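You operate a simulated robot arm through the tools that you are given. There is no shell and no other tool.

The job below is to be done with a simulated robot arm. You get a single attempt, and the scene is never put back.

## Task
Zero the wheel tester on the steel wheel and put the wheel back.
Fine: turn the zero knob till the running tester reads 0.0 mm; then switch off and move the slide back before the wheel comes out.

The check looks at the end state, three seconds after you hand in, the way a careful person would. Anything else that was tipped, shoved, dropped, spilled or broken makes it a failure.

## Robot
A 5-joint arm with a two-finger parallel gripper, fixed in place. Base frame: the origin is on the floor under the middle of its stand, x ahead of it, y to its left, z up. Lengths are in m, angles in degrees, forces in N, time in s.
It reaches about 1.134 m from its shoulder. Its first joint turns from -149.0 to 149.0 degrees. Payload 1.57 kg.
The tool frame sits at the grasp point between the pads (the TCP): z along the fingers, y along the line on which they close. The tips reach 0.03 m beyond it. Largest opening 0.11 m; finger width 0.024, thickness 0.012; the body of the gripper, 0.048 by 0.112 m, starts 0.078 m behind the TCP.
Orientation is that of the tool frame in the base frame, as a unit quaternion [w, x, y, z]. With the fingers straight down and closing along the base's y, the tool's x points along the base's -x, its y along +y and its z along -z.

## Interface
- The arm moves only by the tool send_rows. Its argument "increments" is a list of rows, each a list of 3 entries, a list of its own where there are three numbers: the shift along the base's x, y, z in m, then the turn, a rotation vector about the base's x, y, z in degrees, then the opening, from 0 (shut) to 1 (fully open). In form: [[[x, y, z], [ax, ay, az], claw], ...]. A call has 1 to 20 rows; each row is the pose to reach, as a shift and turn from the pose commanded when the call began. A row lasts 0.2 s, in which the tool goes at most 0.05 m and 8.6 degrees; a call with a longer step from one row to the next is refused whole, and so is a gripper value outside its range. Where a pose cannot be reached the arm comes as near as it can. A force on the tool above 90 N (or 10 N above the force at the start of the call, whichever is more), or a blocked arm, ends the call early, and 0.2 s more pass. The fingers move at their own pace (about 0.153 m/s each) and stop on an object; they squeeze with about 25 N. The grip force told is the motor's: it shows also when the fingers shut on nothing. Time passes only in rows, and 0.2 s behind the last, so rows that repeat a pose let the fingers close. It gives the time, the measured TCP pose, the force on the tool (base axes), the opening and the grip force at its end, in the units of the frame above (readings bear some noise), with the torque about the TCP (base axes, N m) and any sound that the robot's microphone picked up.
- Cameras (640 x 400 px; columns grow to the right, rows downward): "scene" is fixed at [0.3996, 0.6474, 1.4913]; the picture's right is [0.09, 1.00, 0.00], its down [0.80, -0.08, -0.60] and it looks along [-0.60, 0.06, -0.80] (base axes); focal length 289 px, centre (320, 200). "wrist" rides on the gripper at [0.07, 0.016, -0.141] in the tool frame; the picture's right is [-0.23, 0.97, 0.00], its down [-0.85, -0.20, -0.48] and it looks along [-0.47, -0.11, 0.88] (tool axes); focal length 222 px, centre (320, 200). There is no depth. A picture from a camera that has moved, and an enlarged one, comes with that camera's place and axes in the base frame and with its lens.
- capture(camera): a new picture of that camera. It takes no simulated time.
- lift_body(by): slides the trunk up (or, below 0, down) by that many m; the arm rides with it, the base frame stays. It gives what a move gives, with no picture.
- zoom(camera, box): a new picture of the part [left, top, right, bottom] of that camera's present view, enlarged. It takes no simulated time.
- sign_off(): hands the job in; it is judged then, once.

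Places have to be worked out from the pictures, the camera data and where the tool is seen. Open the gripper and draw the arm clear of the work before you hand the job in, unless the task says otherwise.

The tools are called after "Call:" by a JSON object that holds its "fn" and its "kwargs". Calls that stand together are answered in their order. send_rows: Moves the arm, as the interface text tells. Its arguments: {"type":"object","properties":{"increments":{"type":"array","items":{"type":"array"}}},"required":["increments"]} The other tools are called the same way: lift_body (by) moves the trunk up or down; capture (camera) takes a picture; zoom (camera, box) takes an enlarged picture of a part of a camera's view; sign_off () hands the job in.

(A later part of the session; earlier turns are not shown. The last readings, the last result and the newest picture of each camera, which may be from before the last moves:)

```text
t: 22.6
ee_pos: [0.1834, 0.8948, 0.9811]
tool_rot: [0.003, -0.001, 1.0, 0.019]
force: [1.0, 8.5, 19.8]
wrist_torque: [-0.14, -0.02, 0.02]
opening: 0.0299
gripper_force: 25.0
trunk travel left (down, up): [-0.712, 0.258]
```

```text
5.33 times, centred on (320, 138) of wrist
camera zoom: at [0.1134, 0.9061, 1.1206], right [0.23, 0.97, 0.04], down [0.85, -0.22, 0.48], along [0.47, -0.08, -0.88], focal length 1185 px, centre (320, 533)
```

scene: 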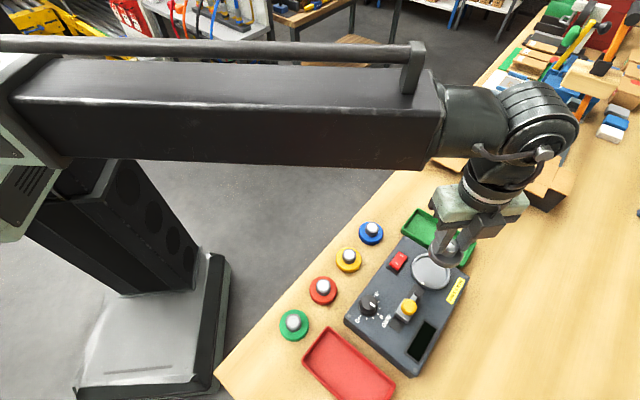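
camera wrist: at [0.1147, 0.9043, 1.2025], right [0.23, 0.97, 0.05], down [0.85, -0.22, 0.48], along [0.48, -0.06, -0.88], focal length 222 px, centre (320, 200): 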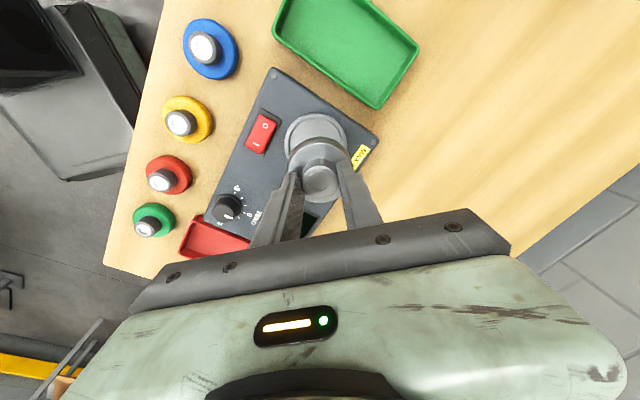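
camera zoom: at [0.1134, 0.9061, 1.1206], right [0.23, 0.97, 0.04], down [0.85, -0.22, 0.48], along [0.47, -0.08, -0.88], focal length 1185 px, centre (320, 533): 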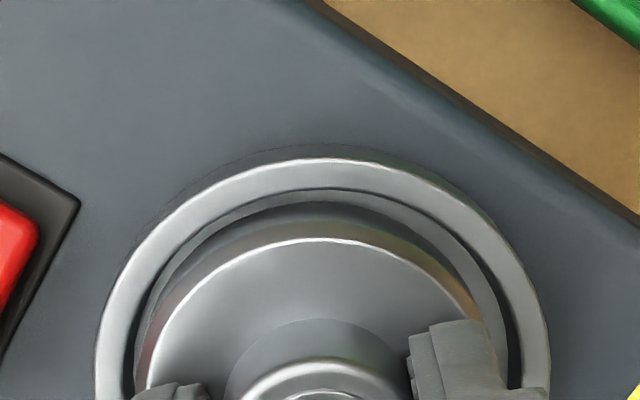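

Contact comes at the same height with clear gap to the rim all around, so the wheel is on the dish floor. I relax 2 mm and open the gripper slowly.

Call:
{"fn": "lift_body", "kwargs": {"by": 0.002}}

Call:
{"fn": "send_rows", "kwargs": {"increments": [[[0, 0, 0], [0, 0, 0], 0.28], [[0, 0, 0], [0, 0, 0], 0.3], [[0, 0, 0], [0, 0, 0], 0.34], [[0, 0, 0], [0, 0, 0], 0.4], [[0, 0, 0], [0, 0, 0], 0.45], [[0, 0, 0], [0, 0, 0], 0.45]]}}

Call:
{"fn": "zoom", "kwargs": {"camera": "scene", "box": [400, 240, 480, 300]}}

Call:
{"fn": "zoom", "kwargs": {"camera": "wrist", "box": [240, 90, 400, 190]}}

```text
t: 23.1
ee_pos: [0.184, 0.8944, 0.9803]
tool_rot: [0.004, 0.0, 1.0, 0.018]
force: [-1.3, -0.9, -0.2]
wrist_torque: [-0.17, 0.0, 0.0]
opening: 0.0294
gripper_force: 25.1
trunk travel left (down, up): [-0.714, 0.256]
```

```text
t: 24.5
ee_pos: [0.1835, 0.8939, 0.9813]
tool_rot: [0.004, -0.001, 1.0, 0.018]
force: [0.0, 0.5, -0.7]
wrist_torque: [-0.01, -0.01, 0.02]
opening: 0.0494
gripper_force: 0.1
trunk travel left (down, up): [-0.714, 0.256]
```

```text
6.67 times, centred on (440, 270) of scene
camera zoom: at [0.3996, 0.6474, 1.4913], right [0.09, 1.0, 0.0], down [0.8, -0.08, -0.6], along [-0.6, 0.06, -0.8], focal length 1924 px, centre (-480, -267)
```

zoom: 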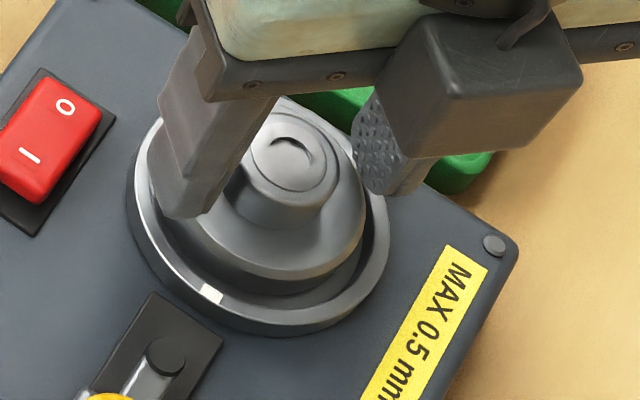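

```text
4.00 times, centred on (320, 140) of wrist
camera zoom: at [0.1137, 0.907, 1.1216], right [0.23, 0.97, 0.04], down [0.85, -0.22, 0.48], along [0.47, -0.08, -0.88], focal length 888 px, centre (320, 440)
```

zoom: 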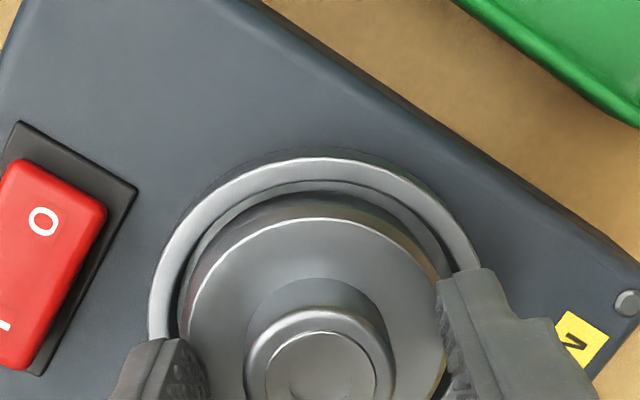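

Released; the wheel sits in the dish. I raise the gripper 0.08 m straight up and inspect.

Call:
{"fn": "lift_body", "kwargs": {"by": 0.08}}

Call:
{"fn": "capture", "kwargs": {"camera": "wrist"}}

Call:
{"fn": "zoom", "kwargs": {"camera": "scene", "box": [340, 220, 480, 380]}}

Call:
{"fn": "zoom", "kwargs": {"camera": "wrist", "box": [240, 90, 400, 190]}}

```text
t: 25.7
ee_pos: [0.1838, 0.8956, 1.0614]
tool_rot: [0.003, -0.001, 1.0, 0.019]
force: [-0.9, -0.3, 0.3]
wrist_torque: [0.02, 0.03, 0.0]
opening: 0.0496
gripper_force: 0.0
trunk travel left (down, up): [-0.794, 0.176]
```

```text
taken
camera wrist: at [0.1138, 0.9072, 1.2015], right [0.23, 0.97, 0.04], down [0.85, -0.22, 0.48], along [0.47, -0.08, -0.88], focal length 222 px, centre (320, 200)
```

wrist: 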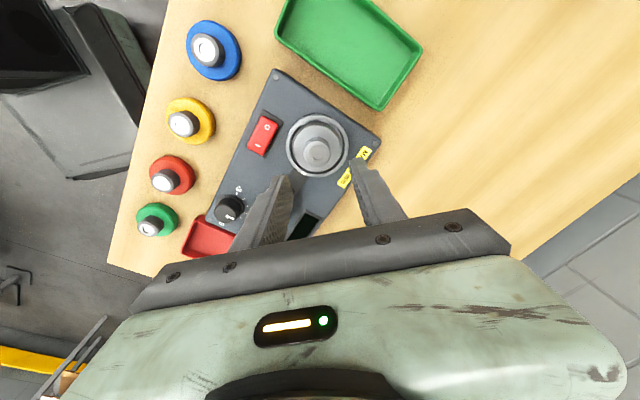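

```text
2.50 times, centred on (410, 300) of scene
camera zoom: at [0.3996, 0.6474, 1.4913], right [0.09, 1.0, 0.0], down [0.8, -0.08, -0.6], along [-0.6, 0.06, -0.8], focal length 721 px, centre (95, -50)
```

zoom: 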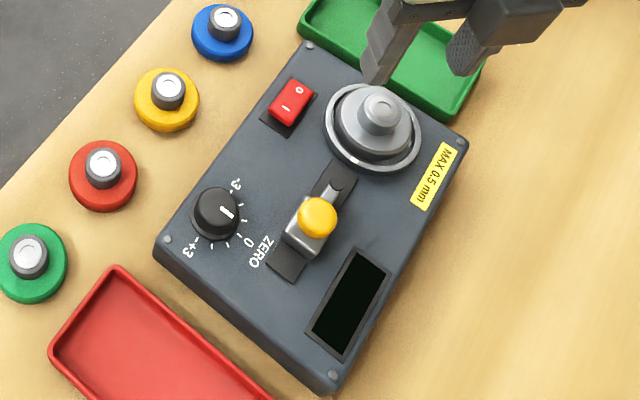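

```text
4.00 times, centred on (320, 140) of wrist
camera zoom: at [0.1138, 0.9072, 1.2015], right [0.23, 0.97, 0.04], down [0.85, -0.22, 0.48], along [0.47, -0.08, -0.88], focal length 888 px, centre (320, 440)
```

zoom: 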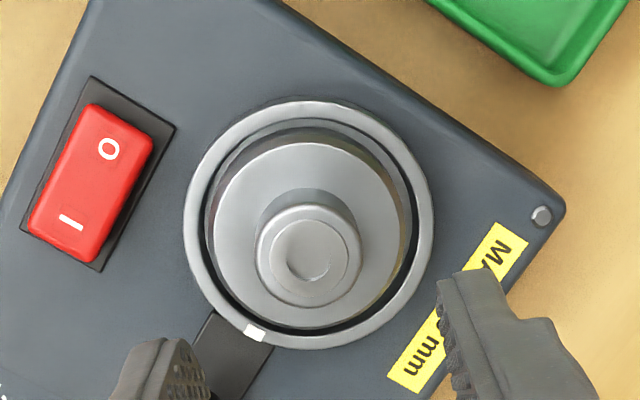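

The wheel is seated flat and centred. Next I un-tilt the tool and move the wrist camera over the slide's yellow knob for an accurate look.

Call:
{"fn": "send_rows", "kwargs": {"increments": [[[0.02, -0.02, 0], [-1.0, 0.2, 0], 0.45], [[0.05, -0.04, 0], [-1.96, 0.41, 0], 0.45], [[0.085, -0.058, 0], [-1.96, 0.41, 0], 0.45], [[0.12, -0.075, 0], [-1.96, 0.41, 0], 0.45], [[0.146, -0.0916, 0], [-1.96, 0.41, 0], 0.45], [[0.146, -0.0916, 0], [-1.96, 0.41, 0], 0.45]]}}

Call:
{"fn": "zoom", "kwargs": {"camera": "wrist", "box": [240, 30, 400, 130]}}

Call:
{"fn": "capture", "kwargs": {"camera": "wrist"}}

```text
t: 27.1
ee_pos: [0.3314, 0.8035, 1.0611]
tool_rot: [0.0, 0.0, 1.0, 0.001]
force: [-0.5, -0.4, 0.5]
wrist_torque: [-0.02, -0.01, 0.01]
opening: 0.0494
gripper_force: 0.0
trunk travel left (down, up): [-0.794, 0.176]
```

```text
4.00 times, centred on (320, 80) of wrist
camera zoom: at [0.2616, 0.8205, 1.2015], right [0.23, 0.97, 0.0], down [0.86, -0.2, 0.48], along [0.47, -0.11, -0.88], focal length 888 px, centre (320, 680)
```

zoom: 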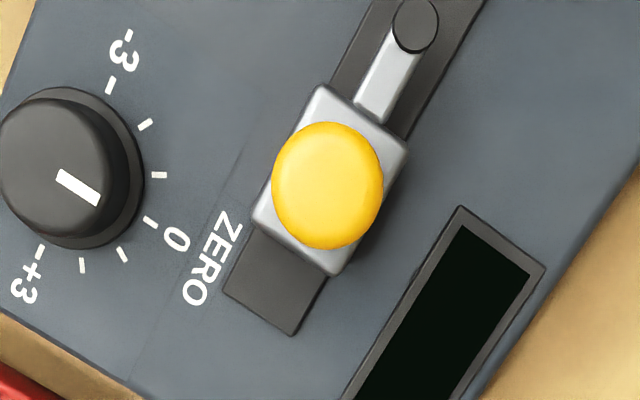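

```text
taken
camera wrist: at [0.2616, 0.8205, 1.2015], right [0.23, 0.97, 0.0], down [0.86, -0.2, 0.48], along [0.47, -0.11, -0.88], focal length 222 px, centre (320, 200)
```

wrist: 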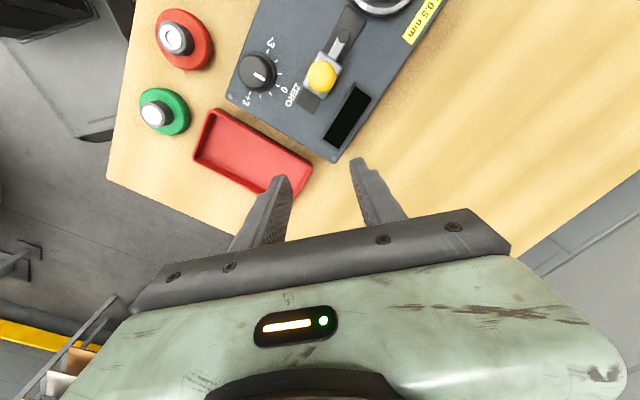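

The yellow knob centre measures ≈(0.262, 0.8225), 26 mm wide; the slide runs along (−0.707, 0.707) toward the dish, probe tip about 31 mm from the wheel. I yaw the tool +45° so the fingers straddle the knob along the slide axis, and go over it high up.

Call:
{"fn": "send_rows", "kwargs": {"increments": [[[-0.012, 0.003, 0], [0, 0, 7.5], 0.45], [[-0.024, 0.006, 0], [0, 0, 15], 0.45], [[-0.036, 0.01, 0], [0, 0, 22.5], 0.45], [[-0.048, 0.013, 0], [0, 0, 30], 0.45], [[-0.06, 0.016, 0], [0, 0, 37.5], 0.45], [[-0.0694, 0.019, 0], [0, 0, 45], 0.45], [[-0.0694, 0.019, 0], [0, 0, 45], 0.45]]}}

Call:
{"fn": "capture", "kwargs": {"camera": "wrist"}}

Call:
{"fn": "capture", "kwargs": {"camera": "scene"}}

```text
t: 28.7
ee_pos: [0.2611, 0.8229, 1.0602]
tool_rot: [0.0, -0.384, 0.924, 0.002]
force: [0.4, 1.4, -0.1]
wrist_torque: [0.0, -0.03, 0.06]
opening: 0.0494
gripper_force: 0.0
trunk travel left (down, up): [-0.794, 0.176]
```

```text
taken
camera wrist: at [0.2005, 0.7854, 1.2015], right [-0.53, 0.85, 0.0], down [0.75, 0.46, 0.48], along [0.4, 0.25, -0.88], focal length 222 px, centre (320, 200)
```

wrist: 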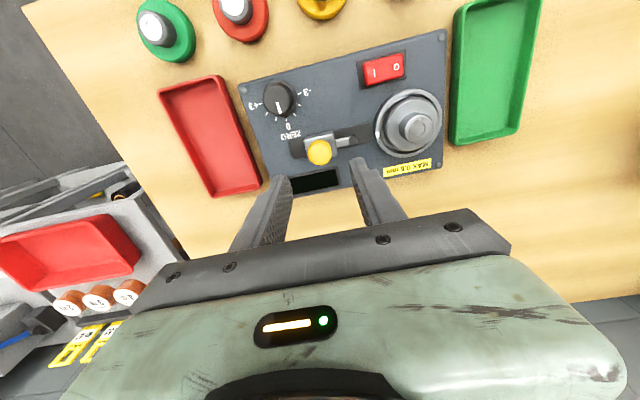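

```text
taken
```

scene: 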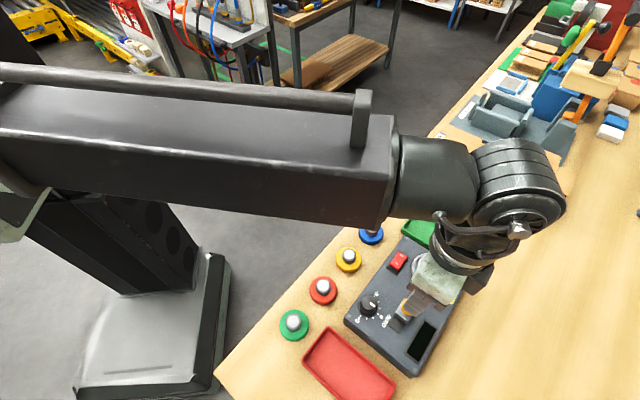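

The tool is aligned with the slide axis. I zoom in on the knob, slide and fingers.

Call:
{"fn": "zoom", "kwargs": {"camera": "wrist", "box": [240, 80, 440, 205]}}

Call:
{"fn": "zoom", "kwargs": {"camera": "scene", "box": [370, 250, 470, 350]}}

```text
3.20 times, centred on (340, 142) of wrist
camera zoom: at [0.2005, 0.7854, 1.2015], right [-0.53, 0.85, 0.0], down [0.75, 0.46, 0.48], along [0.4, 0.25, -0.88], focal length 711 px, centre (256, 384)
```

zoom: 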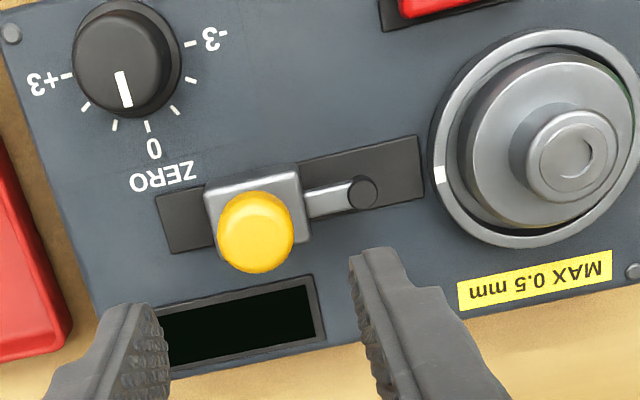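

```text
4.00 times, centred on (420, 300) of scene
camera zoom: at [0.3996, 0.6474, 1.4913], right [0.09, 1.0, 0.0], down [0.8, -0.08, -0.6], along [-0.6, 0.06, -0.8], focal length 1154 px, centre (-80, -200)
```

zoom: 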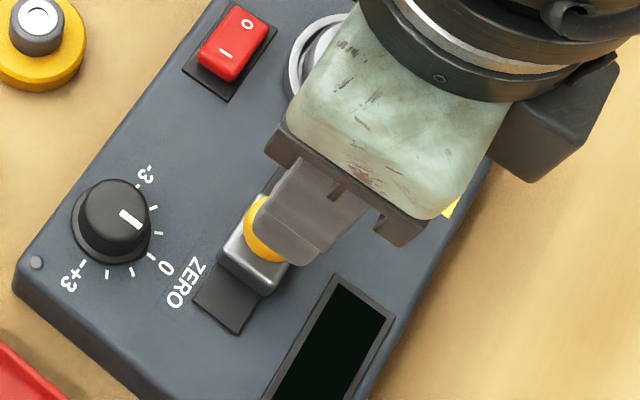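

Dome centre height ≈0.965 (0.952–0.978), block/rod top ≈0.94. I lower 0.05 first and check centring.

Call:
{"fn": "lift_body", "kwargs": {"by": -0.05}}

Call:
{"fn": "zoom", "kwargs": {"camera": "wrist", "box": [240, 80, 440, 205]}}

Call:
{"fn": "zoom", "kwargs": {"camera": "scene", "box": [380, 260, 450, 330]}}

```text
t: 29.6
ee_pos: [0.2595, 0.8227, 1.0105]
tool_rot: [0.0, -0.383, 0.924, 0.0]
force: [0.0, -0.6, 0.2]
wrist_torque: [0.03, -0.01, 0.02]
opening: 0.0494
gripper_force: 0.1
trunk travel left (down, up): [-0.744, 0.226]
```

```text
3.20 times, centred on (340, 142) of wrist
camera zoom: at [0.2006, 0.7853, 1.1516], right [-0.53, 0.85, 0.0], down [0.75, 0.46, 0.48], along [0.41, 0.25, -0.88], focal length 711 px, centre (256, 384)
```

zoom: 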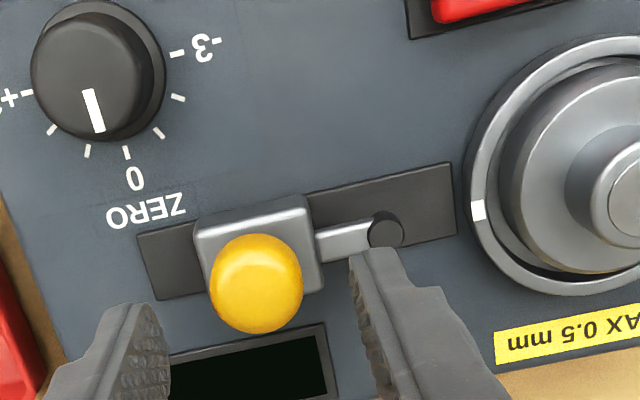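

```text
5.71 times, centred on (415, 295) of scene
camera zoom: at [0.3996, 0.6474, 1.4913], right [0.09, 1.0, 0.0], down [0.8, -0.08, -0.6], along [-0.6, 0.06, -0.8], focal length 1649 px, centre (-223, -343)
```

zoom: 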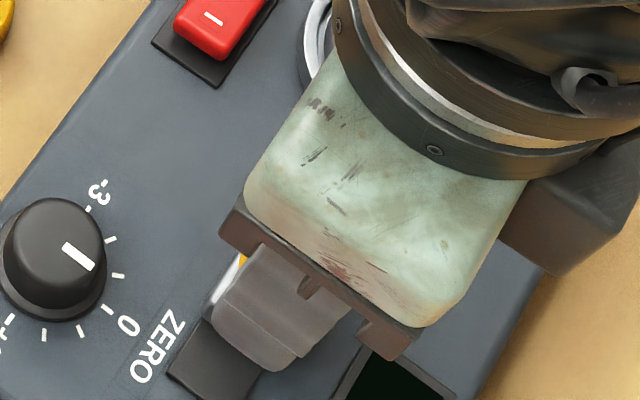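

The knob is centred between the fingers. I lower the remaining 26 mm so the tips straddle the dome, above the rod.

Call:
{"fn": "lift_body", "kwargs": {"by": -0.0265}}

Call:
{"fn": "zoom", "kwargs": {"camera": "wrist", "box": [240, 80, 440, 205]}}

```text
t: 30.3
ee_pos: [0.2613, 0.8225, 0.9851]
tool_rot: [0.0, -0.382, 0.924, 0.0]
force: [0.1, 0.3, 0.9]
wrist_torque: [-0.03, -0.01, -0.02]
opening: 0.0496
gripper_force: 0.1
trunk travel left (down, up): [-0.717, 0.253]
```

```text
3.20 times, centred on (340, 142) of wrist
camera zoom: at [0.2006, 0.7853, 1.125], right [-0.53, 0.85, 0.0], down [0.75, 0.46, 0.48], along [0.41, 0.25, -0.88], focal length 711 px, centre (256, 384)
```

zoom: 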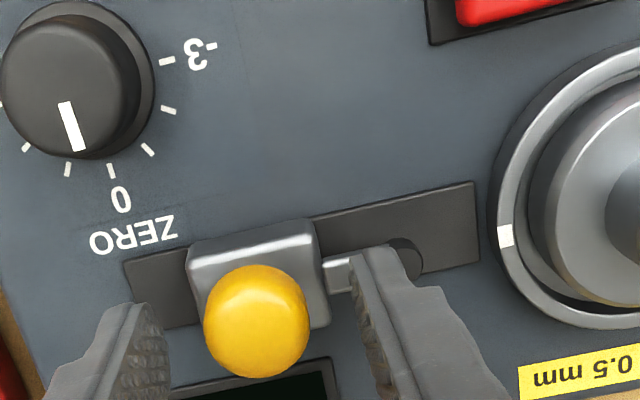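

I cage the knob (opening ~29 mm), without squeezing.

Call:
{"fn": "send_rows", "kwargs": {"increments": [[[0, 0, 0], [0, 0, 0], 0.35], [[0, 0, 0], [0, 0, 0], 0.27], [[0, 0, 0], [0, 0, 0], 0.27]]}}

Call:
{"fn": "zoom", "kwargs": {"camera": "wrist", "box": [240, 80, 440, 205]}}

```text
t: 31.1
ee_pos: [0.2608, 0.8219, 0.9858]
tool_rot: [0.0, -0.383, 0.924, 0.001]
force: [-0.6, 1.0, -0.5]
wrist_torque: [0.0, 0.01, -0.04]
opening: 0.0297
gripper_force: 0.0
trunk travel left (down, up): [-0.717, 0.253]
```

```text
3.20 times, centred on (340, 142) of wrist
camera zoom: at [0.2006, 0.7854, 1.125], right [-0.53, 0.85, 0.0], down [0.75, 0.46, 0.48], along [0.41, 0.25, -0.88], focal length 711 px, centre (256, 384)
```

zoom: 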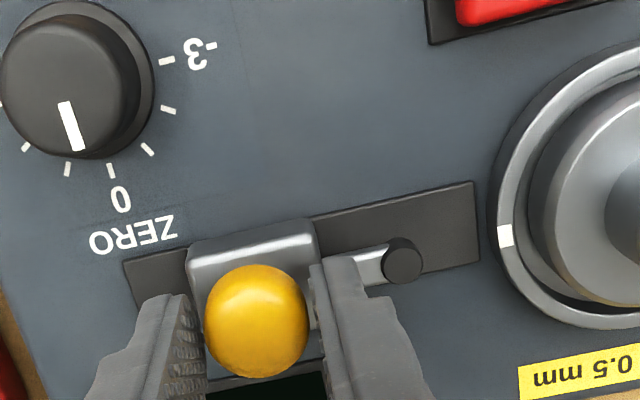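

Caged without contact. I push the slide 20 mm toward the dish slowly.

Call:
{"fn": "send_rows", "kwargs": {"increments": [[[-0.0025, 0.0025, 0], [0, 0, 0], 0.27], [[-0.005, 0.005, 0], [0, 0, 0], 0.27], [[-0.0075, 0.0075, 0], [0, 0, 0], 0.27], [[-0.01, 0.01, 0], [0, 0, 0], 0.27], [[-0.0125, 0.0125, 0], [0, 0, 0], 0.27], [[-0.0142, 0.0142, 0], [0, 0, 0], 0.27], [[-0.0142, 0.0142, 0], [0, 0, 0], 0.27]]}}

Call:
{"fn": "zoom", "kwargs": {"camera": "wrist", "box": [240, 80, 440, 205]}}

```text
t: 32.7
ee_pos: [0.2466, 0.8364, 0.9846]
tool_rot: [-0.001, -0.383, 0.924, 0.0]
force: [0.9, 0.7, -0.9]
wrist_torque: [-0.01, -0.06, 0.04]
opening: 0.03
gripper_force: 0.3
trunk travel left (down, up): [-0.717, 0.253]
```

```text
3.20 times, centred on (340, 142) of wrist
camera zoom: at [0.1865, 0.7998, 1.125], right [-0.53, 0.85, 0.0], down [0.75, 0.46, 0.48], along [0.41, 0.25, -0.88], focal length 711 px, centre (256, 384)
```

zoom: 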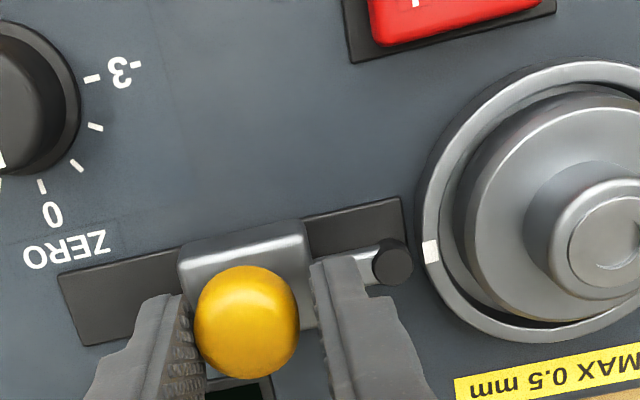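

The slide glides easily. I continue 9 mm more in small steps, watching force.

Call:
{"fn": "send_rows", "kwargs": {"increments": [[[-0.0015, 0.0015, 0], [0, 0, 0], 0.27], [[-0.003, 0.003, 0], [0, 0, 0], 0.27], [[-0.0045, 0.0045, 0], [0, 0, 0], 0.27], [[-0.0064, 0.0064, 0], [0, 0, 0], 0.27], [[-0.0064, 0.0064, 0], [0, 0, 0], 0.27]]}}

Call:
{"fn": "zoom", "kwargs": {"camera": "wrist", "box": [240, 80, 440, 205]}}

```text
t: 33.9
ee_pos: [0.24, 0.843, 0.9841]
tool_rot: [-0.001, -0.383, 0.924, 0.001]
force: [-0.7, 0.0, -0.8]
wrist_torque: [-0.03, 0.02, -0.01]
opening: 0.0299
gripper_force: 0.1
trunk travel left (down, up): [-0.717, 0.253]
```

```text
3.20 times, centred on (340, 142) of wrist
camera zoom: at [0.1799, 0.8063, 1.125], right [-0.53, 0.85, 0.0], down [0.75, 0.46, 0.48], along [0.41, 0.25, -0.88], focal length 711 px, centre (256, 384)
```

zoom: 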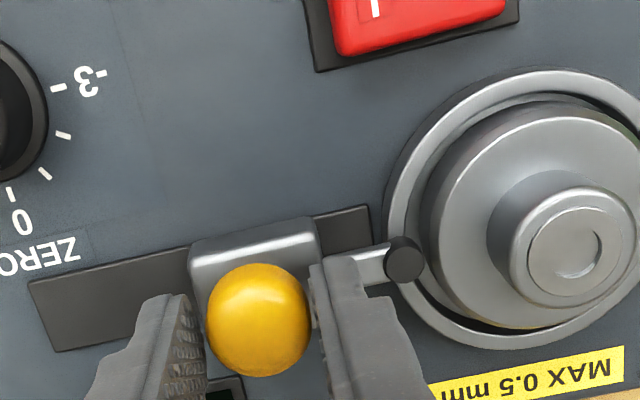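

The knob has moved slightly ahead inside the cage and the probe tip is at the wheel. I zoom in to check contact.

Call:
{"fn": "zoom", "kwargs": {"camera": "wrist", "box": [340, 130, 400, 180]}}

Call:
{"fn": "zoom", "kwargs": {"camera": "scene", "box": [390, 240, 470, 310]}}

```text
8.00 times, centred on (370, 155) of wrist
camera zoom: at [0.1799, 0.8063, 1.125], right [-0.53, 0.85, 0.0], down [0.75, 0.46, 0.48], along [0.41, 0.25, -0.88], focal length 1777 px, centre (-80, 560)
```

zoom: 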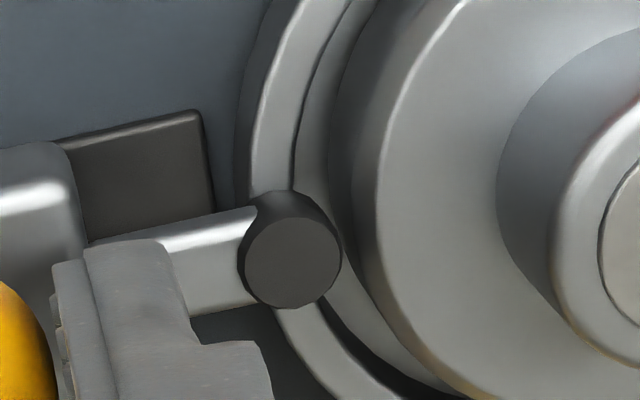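

```text
5.71 times, centred on (430, 275) of scene
camera zoom: at [0.3996, 0.6474, 1.4913], right [0.09, 1.0, 0.0], down [0.8, -0.08, -0.6], along [-0.6, 0.06, -0.8], focal length 1649 px, centre (-309, -229)
```

zoom: 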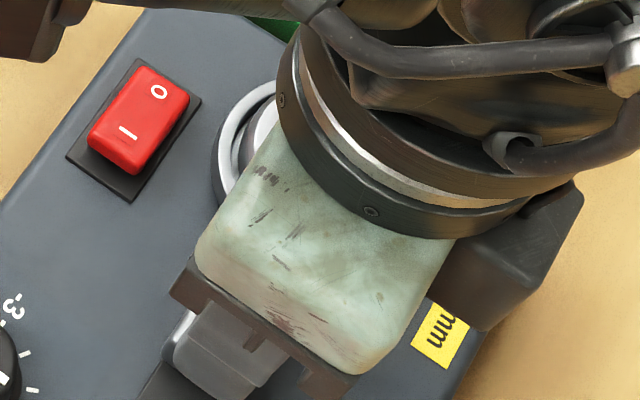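

There still seems to be a gap of about 3 mm between probe tip and flange. I advance in 1 mm steps, watching the force.

Call:
{"fn": "send_rows", "kwargs": {"increments": [[[-0.0007, 0.0007, 0], [0, 0, 0], 0.27], [[-0.0014, 0.0014, 0], [0, 0, 0], 0.27], [[-0.0021, 0.0021, 0], [0, 0, 0], 0.27], [[-0.0021, 0.0021, 0], [0, 0, 0], 0.27]]}}

Call:
{"fn": "zoom", "kwargs": {"camera": "wrist", "box": [300, 120, 400, 182]}}

```text
t: 34.9
ee_pos: [0.2378, 0.845, 0.9839]
tool_rot: [0.0, -0.383, 0.924, 0.001]
force: [-0.4, 0.3, -0.5]
wrist_torque: [-0.03, -0.02, -0.02]
opening: 0.0298
gripper_force: 0.2
trunk travel left (down, up): [-0.717, 0.253]
```

```text
6.40 times, centred on (350, 151) of wrist
camera zoom: at [0.1778, 0.8082, 1.125], right [-0.53, 0.85, 0.0], down [0.75, 0.46, 0.48], along [0.41, 0.25, -0.88], focal length 1422 px, centre (128, 514)
```

zoom: 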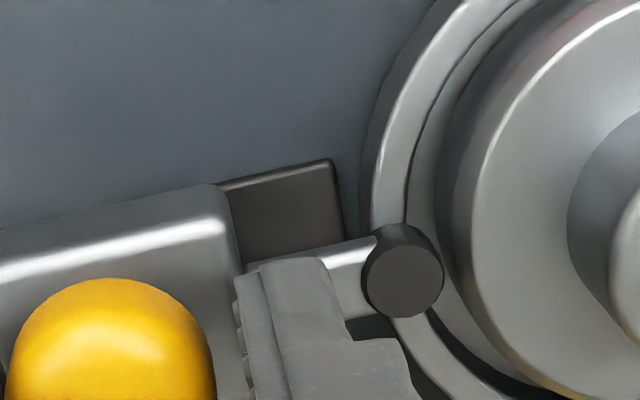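

The slide itself didn't move in that step (slack in the cage was taken up). I push on in 1 mm steps.

Call:
{"fn": "send_rows", "kwargs": {"increments": [[[-0.0007, 0.0007, 0], [0, 0, 0], 0.27], [[-0.0014, 0.0014, 0], [0, 0, 0], 0.27], [[-0.0014, 0.0014, 0], [0, 0, 0], 0.27]]}}

Call:
{"fn": "zoom", "kwargs": {"camera": "wrist", "box": [300, 120, 400, 182]}}

```text
t: 35.7
ee_pos: [0.237, 0.846, 0.9852]
tool_rot: [-0.001, -0.383, 0.924, 0.0]
force: [1.5, -3.0, -1.2]
wrist_torque: [-0.05, -0.06, 0.03]
opening: 0.0326
gripper_force: 2.3
trunk travel left (down, up): [-0.717, 0.253]
```

```text
6.40 times, centred on (350, 151) of wrist
camera zoom: at [0.1768, 0.8094, 1.1251], right [-0.53, 0.85, 0.0], down [0.75, 0.46, 0.48], along [0.41, 0.25, -0.88], focal length 1422 px, centre (128, 514)
```

zoom: 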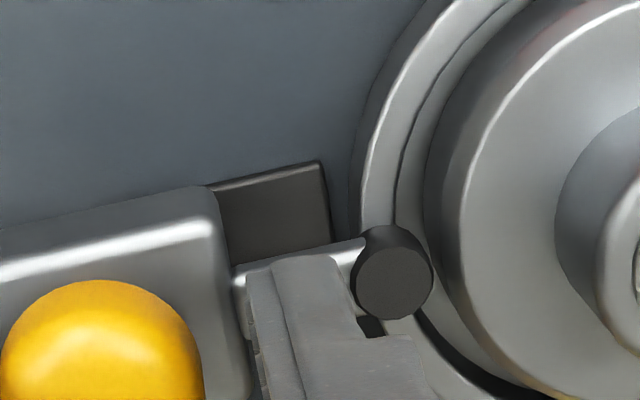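

The finger is now yielding against the knob with ~3 N and the slide no longer moves: it has reached its forward end, probe tip at the wheel's flange. I back the fingers off, open, and rise.

Call:
{"fn": "send_rows", "kwargs": {"increments": [[[0.0015, -0.0015, 0], [0, 0, 0], 0.3], [[0.002, -0.002, 0], [0, 0, 0], 0.4], [[0.002, -0.002, 0], [0, 0, 0], 0.45], [[0.002, -0.002, 0], [0, 0, 0], 0.45]]}}

Call:
{"fn": "zoom", "kwargs": {"camera": "wrist", "box": [240, 80, 440, 205]}}

Call:
{"fn": "lift_body", "kwargs": {"by": 0.075}}

Call:
{"fn": "zoom", "kwargs": {"camera": "wrist", "box": [240, 60, 440, 185]}}

```text
t: 36.7
ee_pos: [0.2392, 0.8437, 0.9833]
tool_rot: [0.0, -0.383, 0.924, 0.0]
force: [0.0, 0.4, 0.2]
wrist_torque: [-0.02, 0.02, -0.02]
opening: 0.0494
gripper_force: 0.0
trunk travel left (down, up): [-0.717, 0.253]
```

```text
3.20 times, centred on (340, 142) of wrist
camera zoom: at [0.1785, 0.8076, 1.125], right [-0.53, 0.85, 0.0], down [0.75, 0.46, 0.48], along [0.41, 0.25, -0.88], focal length 711 px, centre (256, 384)
```

zoom: 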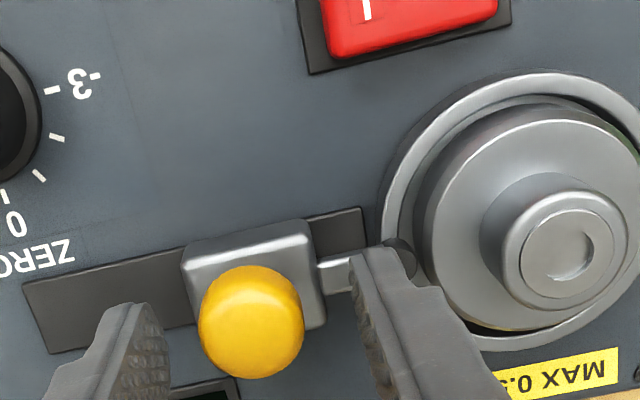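

```text
t: 37.8
ee_pos: [0.2385, 0.8449, 1.0597]
tool_rot: [0.0, -0.383, 0.924, 0.001]
force: [-0.7, 0.5, -0.1]
wrist_torque: [0.01, 0.04, 0.0]
opening: 0.0493
gripper_force: 0.0
trunk travel left (down, up): [-0.792, 0.178]
```

```text
3.20 times, centred on (340, 122) of wrist
camera zoom: at [0.1785, 0.8077, 1.1999], right [-0.53, 0.85, 0.0], down [0.75, 0.46, 0.48], along [0.41, 0.25, -0.88], focal length 711 px, centre (256, 448)
```

zoom: 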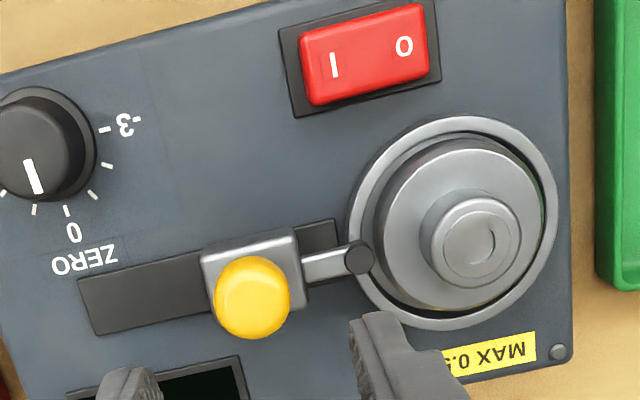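

Call:
{"fn": "zoom", "kwargs": {"camera": "wrist", "box": [335, 125, 385, 156]}}

Call:
{"fn": "zoom", "kwargs": {"camera": "scene", "box": [380, 250, 470, 350]}}

```text
12.80 times, centred on (360, 140) of wrist
camera zoom: at [0.1785, 0.8077, 1.1999], right [-0.53, 0.85, 0.0], down [0.75, 0.46, 0.48], along [0.41, 0.25, -0.88], focal length 2843 px, centre (-192, 962)
```

zoom: 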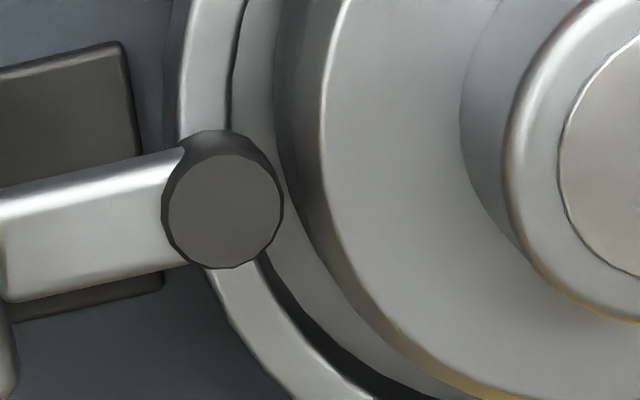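

```text
4.00 times, centred on (425, 300) of scene
camera zoom: at [0.3996, 0.6474, 1.4913], right [0.09, 1.0, 0.0], down [0.8, -0.08, -0.6], along [-0.6, 0.06, -0.8], focal length 1154 px, centre (-100, -200)
```

zoom: 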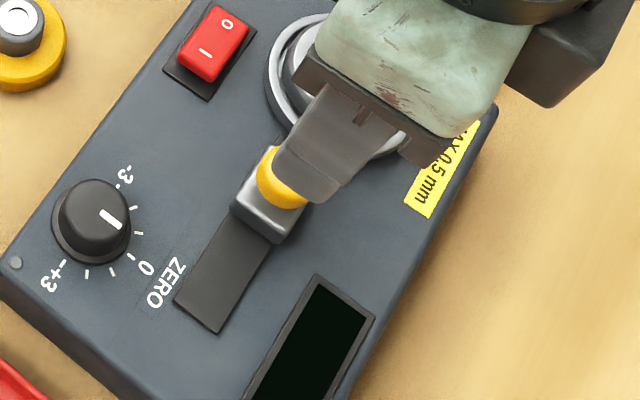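

The slide is in its forward end position by ~31 mm travel. Now the rocker: I move the camera straight over it to measure its position precisely.

Call:
{"fn": "send_rows", "kwargs": {"increments": [[[-0.009, 0.0145, 0], [0, 0, 0], 0.45], [[-0.018, 0.0285, 0], [0, 0, 0], 0.45], [[-0.018, 0.0285, 0], [0, 0, 0], 0.45]]}}

Call:
{"fn": "zoom", "kwargs": {"camera": "wrist", "box": [260, 40, 400, 127]}}

Call:
{"fn": "zoom", "kwargs": {"camera": "wrist", "box": [300, 100, 400, 162]}}

```text
t: 38.6
ee_pos: [0.2197, 0.8722, 1.0595]
tool_rot: [-0.001, -0.383, 0.924, 0.0]
force: [-0.1, 0.2, -1.0]
wrist_torque: [-0.02, 0.02, -0.01]
opening: 0.0497
gripper_force: 0.0
trunk travel left (down, up): [-0.792, 0.178]
```

```text
4.57 times, centred on (330, 84) of wrist
camera zoom: at [0.1601, 0.8359, 1.2], right [-0.53, 0.85, 0.0], down [0.75, 0.46, 0.48], along [0.41, 0.25, -0.88], focal length 1015 px, centre (274, 733)
```

zoom: 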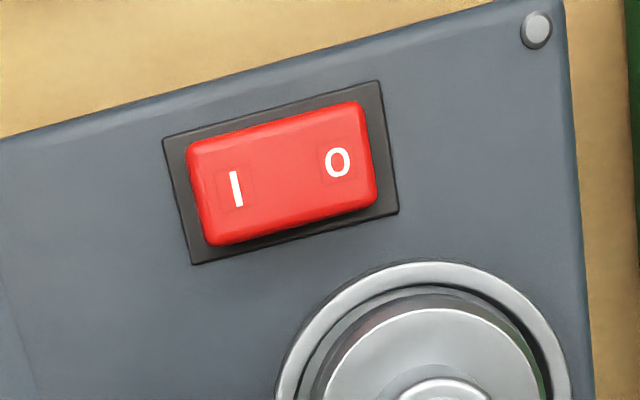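

```text
6.40 times, centred on (350, 131) of wrist
camera zoom: at [0.1601, 0.8359, 1.2], right [-0.53, 0.85, 0.0], down [0.75, 0.46, 0.48], along [0.41, 0.25, -0.88], focal length 1422 px, centre (128, 642)
```

zoom: 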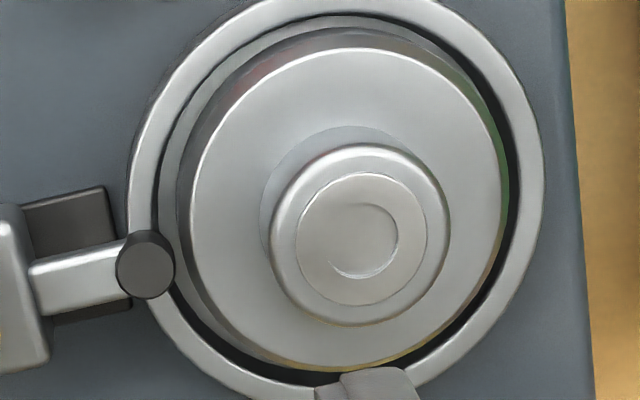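

Rocker centre ≈(0.159, 0.838), 40 mm long. I'll press its "I" end with the single near finger (gripper part-open), so I move that finger above the I end and lower to just above.

Call:
{"fn": "send_rows", "kwargs": {"increments": [[[-0.025, -0.008, 0], [0, 0, 0], 0.45], [[-0.05, -0.016, 0], [0, 0, 0], 0.45], [[-0.0745, -0.0238, 0], [0, 0, 0], 0.45], [[-0.0745, -0.0238, 0], [0, 0, 0], 0.45]]}}

Call:
{"fn": "lift_body", "kwargs": {"by": -0.065}}

Call:
{"fn": "zoom", "kwargs": {"camera": "wrist", "box": [220, 100, 420, 225]}}

Call:
{"fn": "zoom", "kwargs": {"camera": "scene", "box": [360, 220, 460, 300]}}

```text
t: 39.6
ee_pos: [0.1445, 0.85, 1.0593]
tool_rot: [-0.001, -0.383, 0.924, 0.0]
force: [-0.3, 0.2, 0.4]
wrist_torque: [0.01, -0.01, 0.0]
opening: 0.0496
gripper_force: 0.1
trunk travel left (down, up): [-0.792, 0.178]
```

```text
t: 40.7
ee_pos: [0.1451, 0.8504, 0.9941]
tool_rot: [0.0, -0.383, 0.924, 0.001]
force: [-0.6, -1.0, 0.6]
wrist_torque: [0.03, -0.01, -0.01]
opening: 0.0493
gripper_force: 0.0
trunk travel left (down, up): [-0.727, 0.243]
```

```text
3.20 times, centred on (320, 162) of wrist
camera zoom: at [0.0859, 0.8128, 1.1351], right [-0.53, 0.85, 0.0], down [0.75, 0.46, 0.48], along [0.41, 0.25, -0.88], focal length 711 px, centre (320, 320)
```

zoom: 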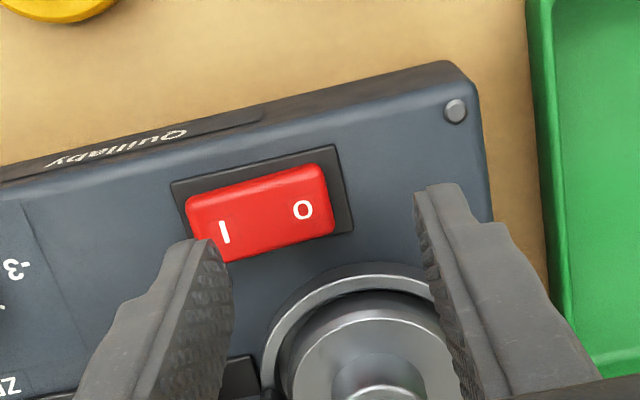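

```text
5.00 times, centred on (410, 260) of scene
camera zoom: at [0.3996, 0.6474, 1.4913], right [0.09, 1.0, 0.0], down [0.8, -0.08, -0.6], along [-0.6, 0.06, -0.8], focal length 1443 px, centre (-130, -100)
```

zoom: 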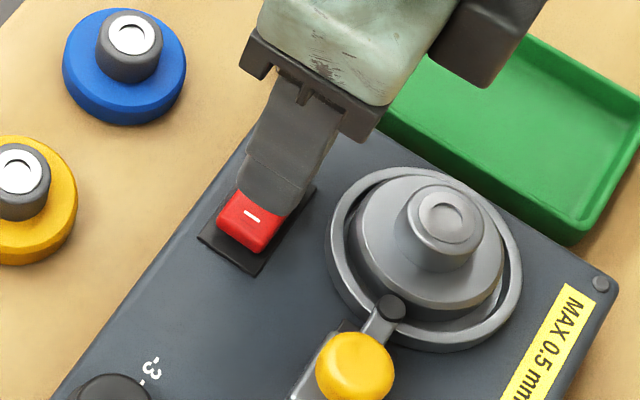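

The finger is above the I end. The scene view also shows the probe tip against the wheel flange. I lower in steps until the rocker is pressed.

Call:
{"fn": "lift_body", "kwargs": {"by": -0.014}}

Call:
{"fn": "lift_body", "kwargs": {"by": -0.003}}

Call:
{"fn": "lift_body", "kwargs": {"by": -0.003}}

Call:
{"fn": "zoom", "kwargs": {"camera": "wrist", "box": [220, 100, 420, 225]}}

Call:
{"fn": "zoom", "kwargs": {"camera": "scene", "box": [360, 220, 460, 300]}}

```text
t: 41.3
ee_pos: [0.1457, 0.8512, 0.98]
tool_rot: [-0.001, -0.383, 0.924, 0.0]
force: [-0.7, 0.0, 0.1]
wrist_torque: [0.03, 0.01, 0.01]
opening: 0.0495
gripper_force: 0.0
trunk travel left (down, up): [-0.713, 0.257]
```

```text
t: 41.8
ee_pos: [0.1459, 0.8498, 0.9765]
tool_rot: [-0.001, -0.383, 0.924, 0.001]
force: [1.3, -0.3, 0.4]
wrist_torque: [0.0, 0.02, 0.01]
opening: 0.0493
gripper_force: 0.1
trunk travel left (down, up): [-0.71, 0.26]
```

```text
t: 42.3
ee_pos: [0.146, 0.85, 0.9733]
tool_rot: [0.0, -0.382, 0.924, 0.001]
force: [0.2, 0.4, -0.1]
wrist_torque: [-0.03, 0.01, 0.02]
opening: 0.0495
gripper_force: 0.0
trunk travel left (down, up): [-0.707, 0.263]
```

```text
3.20 times, centred on (320, 162) of wrist
camera zoom: at [0.0859, 0.8128, 1.115], right [-0.53, 0.85, 0.0], down [0.75, 0.46, 0.48], along [0.41, 0.25, -0.88], focal length 711 px, centre (320, 320)
```

zoom: 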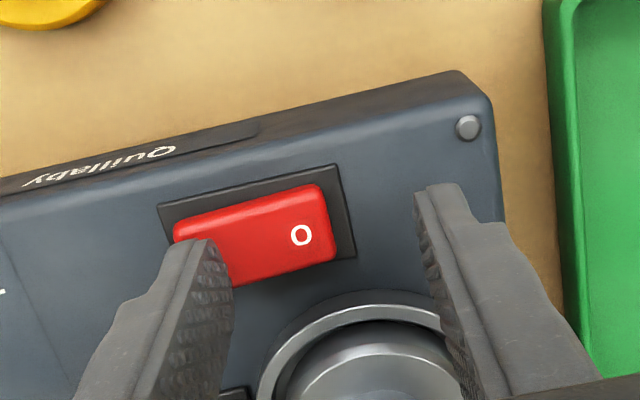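

```text
5.00 times, centred on (410, 260) of scene
camera zoom: at [0.3996, 0.6474, 1.4913], right [0.09, 1.0, 0.0], down [0.8, -0.08, -0.6], along [-0.6, 0.06, -0.8], focal length 1443 px, centre (-130, -100)
```

zoom: 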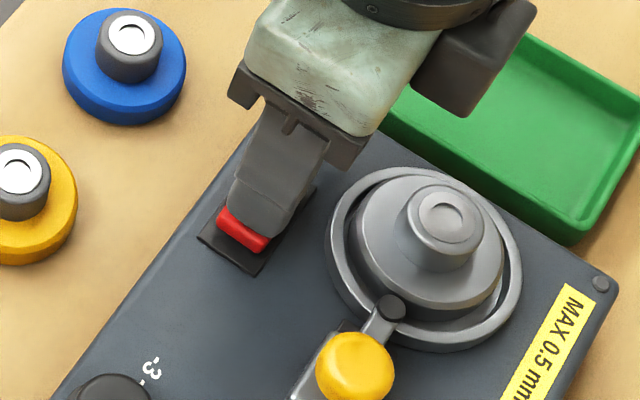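

No contact yet at tip height ~0.943. Continue in 2 mm steps.

Call:
{"fn": "lift_body", "kwargs": {"by": -0.002}}

Call:
{"fn": "lift_body", "kwargs": {"by": -0.002}}

Call:
{"fn": "zoom", "kwargs": {"camera": "scene", "box": [360, 220, 460, 340]}}

```text
t: 42.9
ee_pos: [0.1458, 0.8501, 0.9715]
tool_rot: [-0.001, -0.383, 0.924, 0.001]
force: [-0.4, 0.7, 0.9]
wrist_torque: [0.03, 0.0, 0.01]
opening: 0.0497
gripper_force: 0.1
trunk travel left (down, up): [-0.705, 0.265]
```

```text
t: 43.4
ee_pos: [0.1464, 0.849, 0.9696]
tool_rot: [0.0, -0.382, 0.924, 0.001]
force: [0.9, -0.5, -0.5]
wrist_torque: [0.01, -0.05, 0.02]
opening: 0.0496
gripper_force: 0.2
trunk travel left (down, up): [-0.703, 0.267]
```

```text
3.33 times, centred on (410, 280) of scene
camera zoom: at [0.3996, 0.6474, 1.4913], right [0.09, 1.0, 0.0], down [0.8, -0.08, -0.6], along [-0.6, 0.06, -0.8], focal length 962 px, centre (20, -67)
```

zoom: 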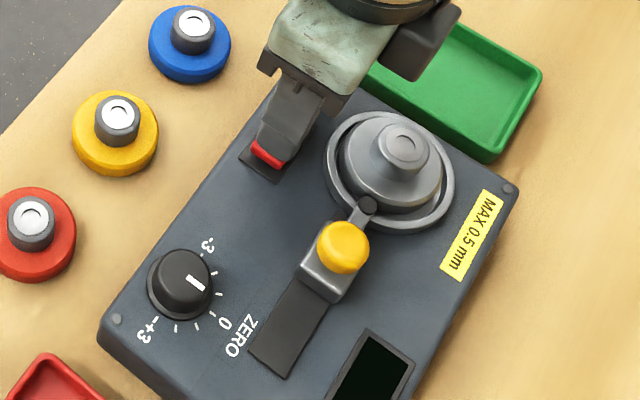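

Call:
{"fn": "lift_body", "kwargs": {"by": -0.002}}

Call:
{"fn": "lift_body", "kwargs": {"by": -0.002}}

```text
t: 43.9
ee_pos: [0.146, 0.8495, 0.9694]
tool_rot: [0.0, -0.383, 0.924, 0.001]
force: [0.5, 0.9, 0.2]
wrist_torque: [0.02, 0.02, -0.02]
opening: 0.0493
gripper_force: 0.0
trunk travel left (down, up): [-0.701, 0.269]
```

```text
t: 44.4
ee_pos: [0.146, 0.8483, 0.9673]
tool_rot: [0.0, -0.382, 0.924, 0.001]
force: [1.6, 0.3, 9.1]
wrist_torque: [-0.09, -0.16, 0.07]
opening: 0.049
gripper_force: 0.0
trunk travel left (down, up): [-0.699, 0.271]
```

Contact on the rocker with the near finger (9 N). I continue 2 mm at a time and look for the click.

Call:
{"fn": "lift_body", "kwargs": {"by": -0.002}}

Call:
{"fn": "zoom", "kwargs": {"camera": "scene", "box": [360, 220, 460, 370]}}

```text
t: 44.9
ee_pos: [0.1466, 0.8494, 0.9661]
tool_rot: [0.001, -0.382, 0.924, 0.002]
force: [8.1, 12.4, 41.6]
wrist_torque: [-0.44, -0.79, 0.22]
opening: 0.0464
gripper_force: 0.1
trunk travel left (down, up): [-0.697, 0.273]
```

```text
2.67 times, centred on (410, 295) of scene
camera zoom: at [0.3996, 0.6474, 1.4913], right [0.09, 1.0, 0.0], down [0.8, -0.08, -0.6], along [-0.6, 0.06, -0.8], focal length 770 px, centre (80, -53)
```

zoom: 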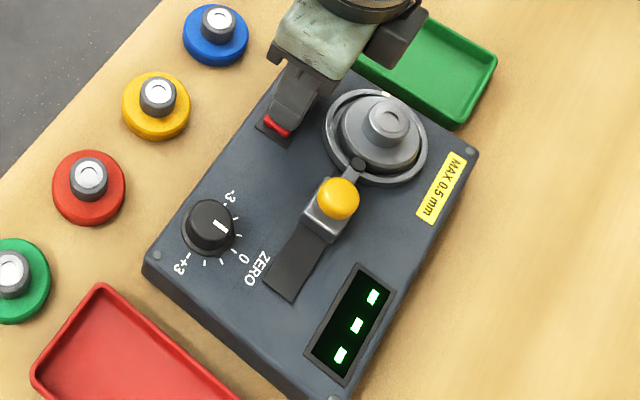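

The display lit up and the dish seems to be turning. I release the pressure by raising 3 cm, then read the display.

Call:
{"fn": "lift_body", "kwargs": {"by": 0.03}}

Call:
{"fn": "zoom", "kwargs": {"camera": "scene", "box": [360, 220, 460, 370]}}

Call:
{"fn": "zoom", "kwargs": {"camera": "scene", "box": [400, 310, 450, 390]}}

```text
t: 45.7
ee_pos: [0.1462, 0.8495, 0.9943]
tool_rot: [0.0, -0.382, 0.924, 0.0]
force: [0.4, -0.7, 0.2]
wrist_torque: [0.0, 0.04, 0.01]
opening: 0.0495
gripper_force: 0.0
trunk travel left (down, up): [-0.727, 0.243]
```

```text
2.67 times, centred on (410, 295) of scene
camera zoom: at [0.3996, 0.6474, 1.4913], right [0.09, 1.0, 0.0], down [0.8, -0.08, -0.6], along [-0.6, 0.06, -0.8], focal length 770 px, centre (80, -53)
```

zoom: 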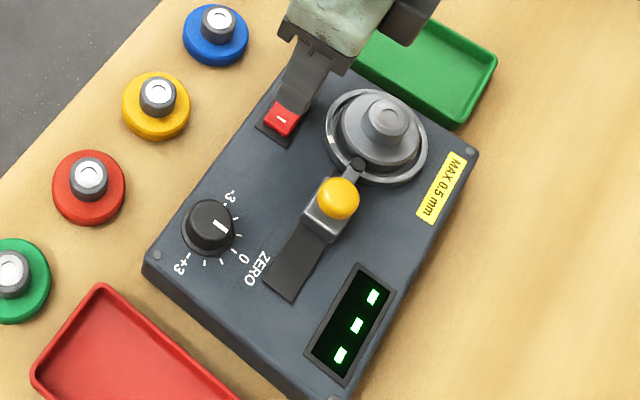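

```text
5.00 times, centred on (425, 350) of scene
camera zoom: at [0.3996, 0.6474, 1.4913], right [0.09, 1.0, 0.0], down [0.8, -0.08, -0.6], along [-0.6, 0.06, -0.8], focal length 1443 px, centre (-205, -550)
```

zoom: 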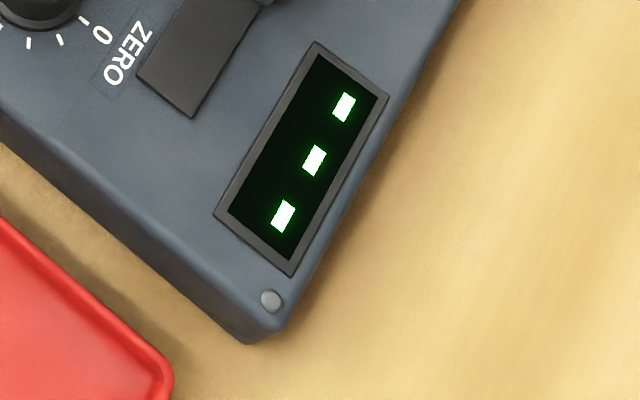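

It shows three dashes – either still measuring or the probe isn't touching. I wait about 3 s and read again.

Call:
{"fn": "send_rows", "kwargs": {"increments": [[[0, 0, 0], [0, 0, 0], 0.45], [[0, 0, 0], [0, 0, 0], 0.45], [[0, 0, 0], [0, 0, 0], 0.45], [[0, 0, 0], [0, 0, 0], 0.45], [[0, 0, 0], [0, 0, 0], 0.45], [[0, 0, 0], [0, 0, 0], 0.45], [[0, 0, 0], [0, 0, 0], 0.45], [[0, 0, 0], [0, 0, 0], 0.45], [[0, 0, 0], [0, 0, 0], 0.45], [[0, 0, 0], [0, 0, 0], 0.45], [[0, 0, 0], [0, 0, 0], 0.45], [[0, 0, 0], [0, 0, 0], 0.45], [[0, 0, 0], [0, 0, 0], 0.45], [[0, 0, 0], [0, 0, 0], 0.45], [[0, 0, 0], [0, 0, 0], 0.45]]}}

Call:
{"fn": "zoom", "kwargs": {"camera": "scene", "box": [360, 220, 460, 370]}}

```text
t: 48.9
ee_pos: [0.1464, 0.849, 0.9937]
tool_rot: [0.0, -0.383, 0.924, 0.001]
force: [-0.1, 1.2, -0.5]
wrist_torque: [0.0, -0.01, 0.0]
opening: 0.0495
gripper_force: 0.1
trunk travel left (down, up): [-0.727, 0.243]
```

```text
2.67 times, centred on (410, 295) of scene
camera zoom: at [0.3996, 0.6474, 1.4913], right [0.09, 1.0, 0.0], down [0.8, -0.08, -0.6], along [-0.6, 0.06, -0.8], focal length 770 px, centre (80, -53)
```

zoom: 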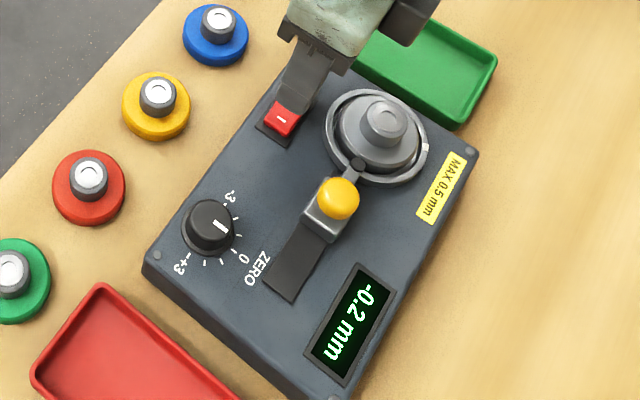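

Now it reads −0.2 mm: the tester runs and measures properly. I rise and move the camera over the zero knob (≈(0.241, 0.759)) to localise it.

Call:
{"fn": "lift_body", "kwargs": {"by": 0.065}}

Call:
{"fn": "send_rows", "kwargs": {"increments": [[[0.035, -0.012, 0], [0, 0, 0], 0.45], [[0.075, -0.025, 0], [0, 0, 0], 0.45], [[0.115, -0.04, 0], [0, 0, 0], 0.45], [[0.1556, -0.0533, 0], [0, 0, 0], 0.45], [[0.1556, -0.0533, 0], [0, 0, 0], 0.45]]}}

Call:
{"fn": "zoom", "kwargs": {"camera": "wrist", "box": [260, 40, 388, 120]}}

Call:
{"fn": "zoom", "kwargs": {"camera": "scene", "box": [340, 250, 460, 390]}}

```text
t: 49.9
ee_pos: [0.1466, 0.8502, 1.0595]
tool_rot: [0.0, -0.383, 0.924, 0.001]
force: [0.4, -0.1, 0.5]
wrist_torque: [0.05, -0.01, 0.0]
opening: 0.0494
gripper_force: 0.0
trunk travel left (down, up): [-0.792, 0.178]
```

```text
t: 51.1
ee_pos: [0.3024, 0.7972, 1.0592]
tool_rot: [0.0, -0.383, 0.924, 0.001]
force: [0.5, -0.4, -0.1]
wrist_torque: [0.02, -0.01, 0.01]
opening: 0.0495
gripper_force: 0.1
trunk travel left (down, up): [-0.792, 0.178]
```

```text
5.00 times, centred on (324, 80) of wrist
camera zoom: at [0.2419, 0.7594, 1.2], right [-0.53, 0.85, 0.0], down [0.75, 0.46, 0.48], along [0.4, 0.25, -0.88], focal length 1111 px, centre (300, 800)
```

zoom: 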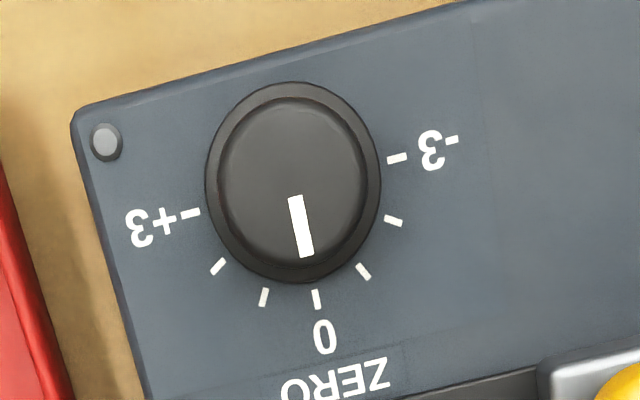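

```text
2.86 times, centred on (400, 320) of scene
camera zoom: at [0.3996, 0.6474, 1.4913], right [0.09, 1.0, 0.0], down [0.8, -0.08, -0.6], along [-0.6, 0.06, -0.8], focal length 824 px, centre (91, -143)
```

zoom: 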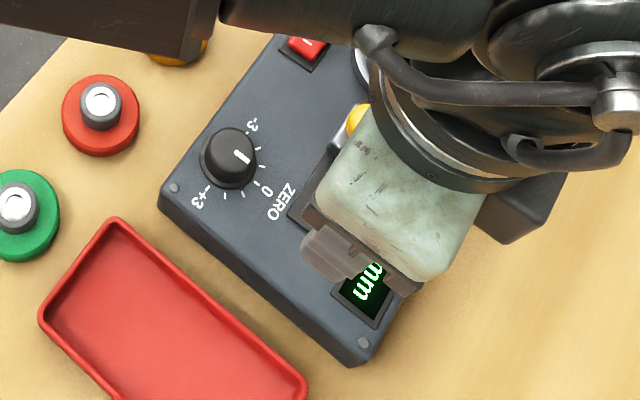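

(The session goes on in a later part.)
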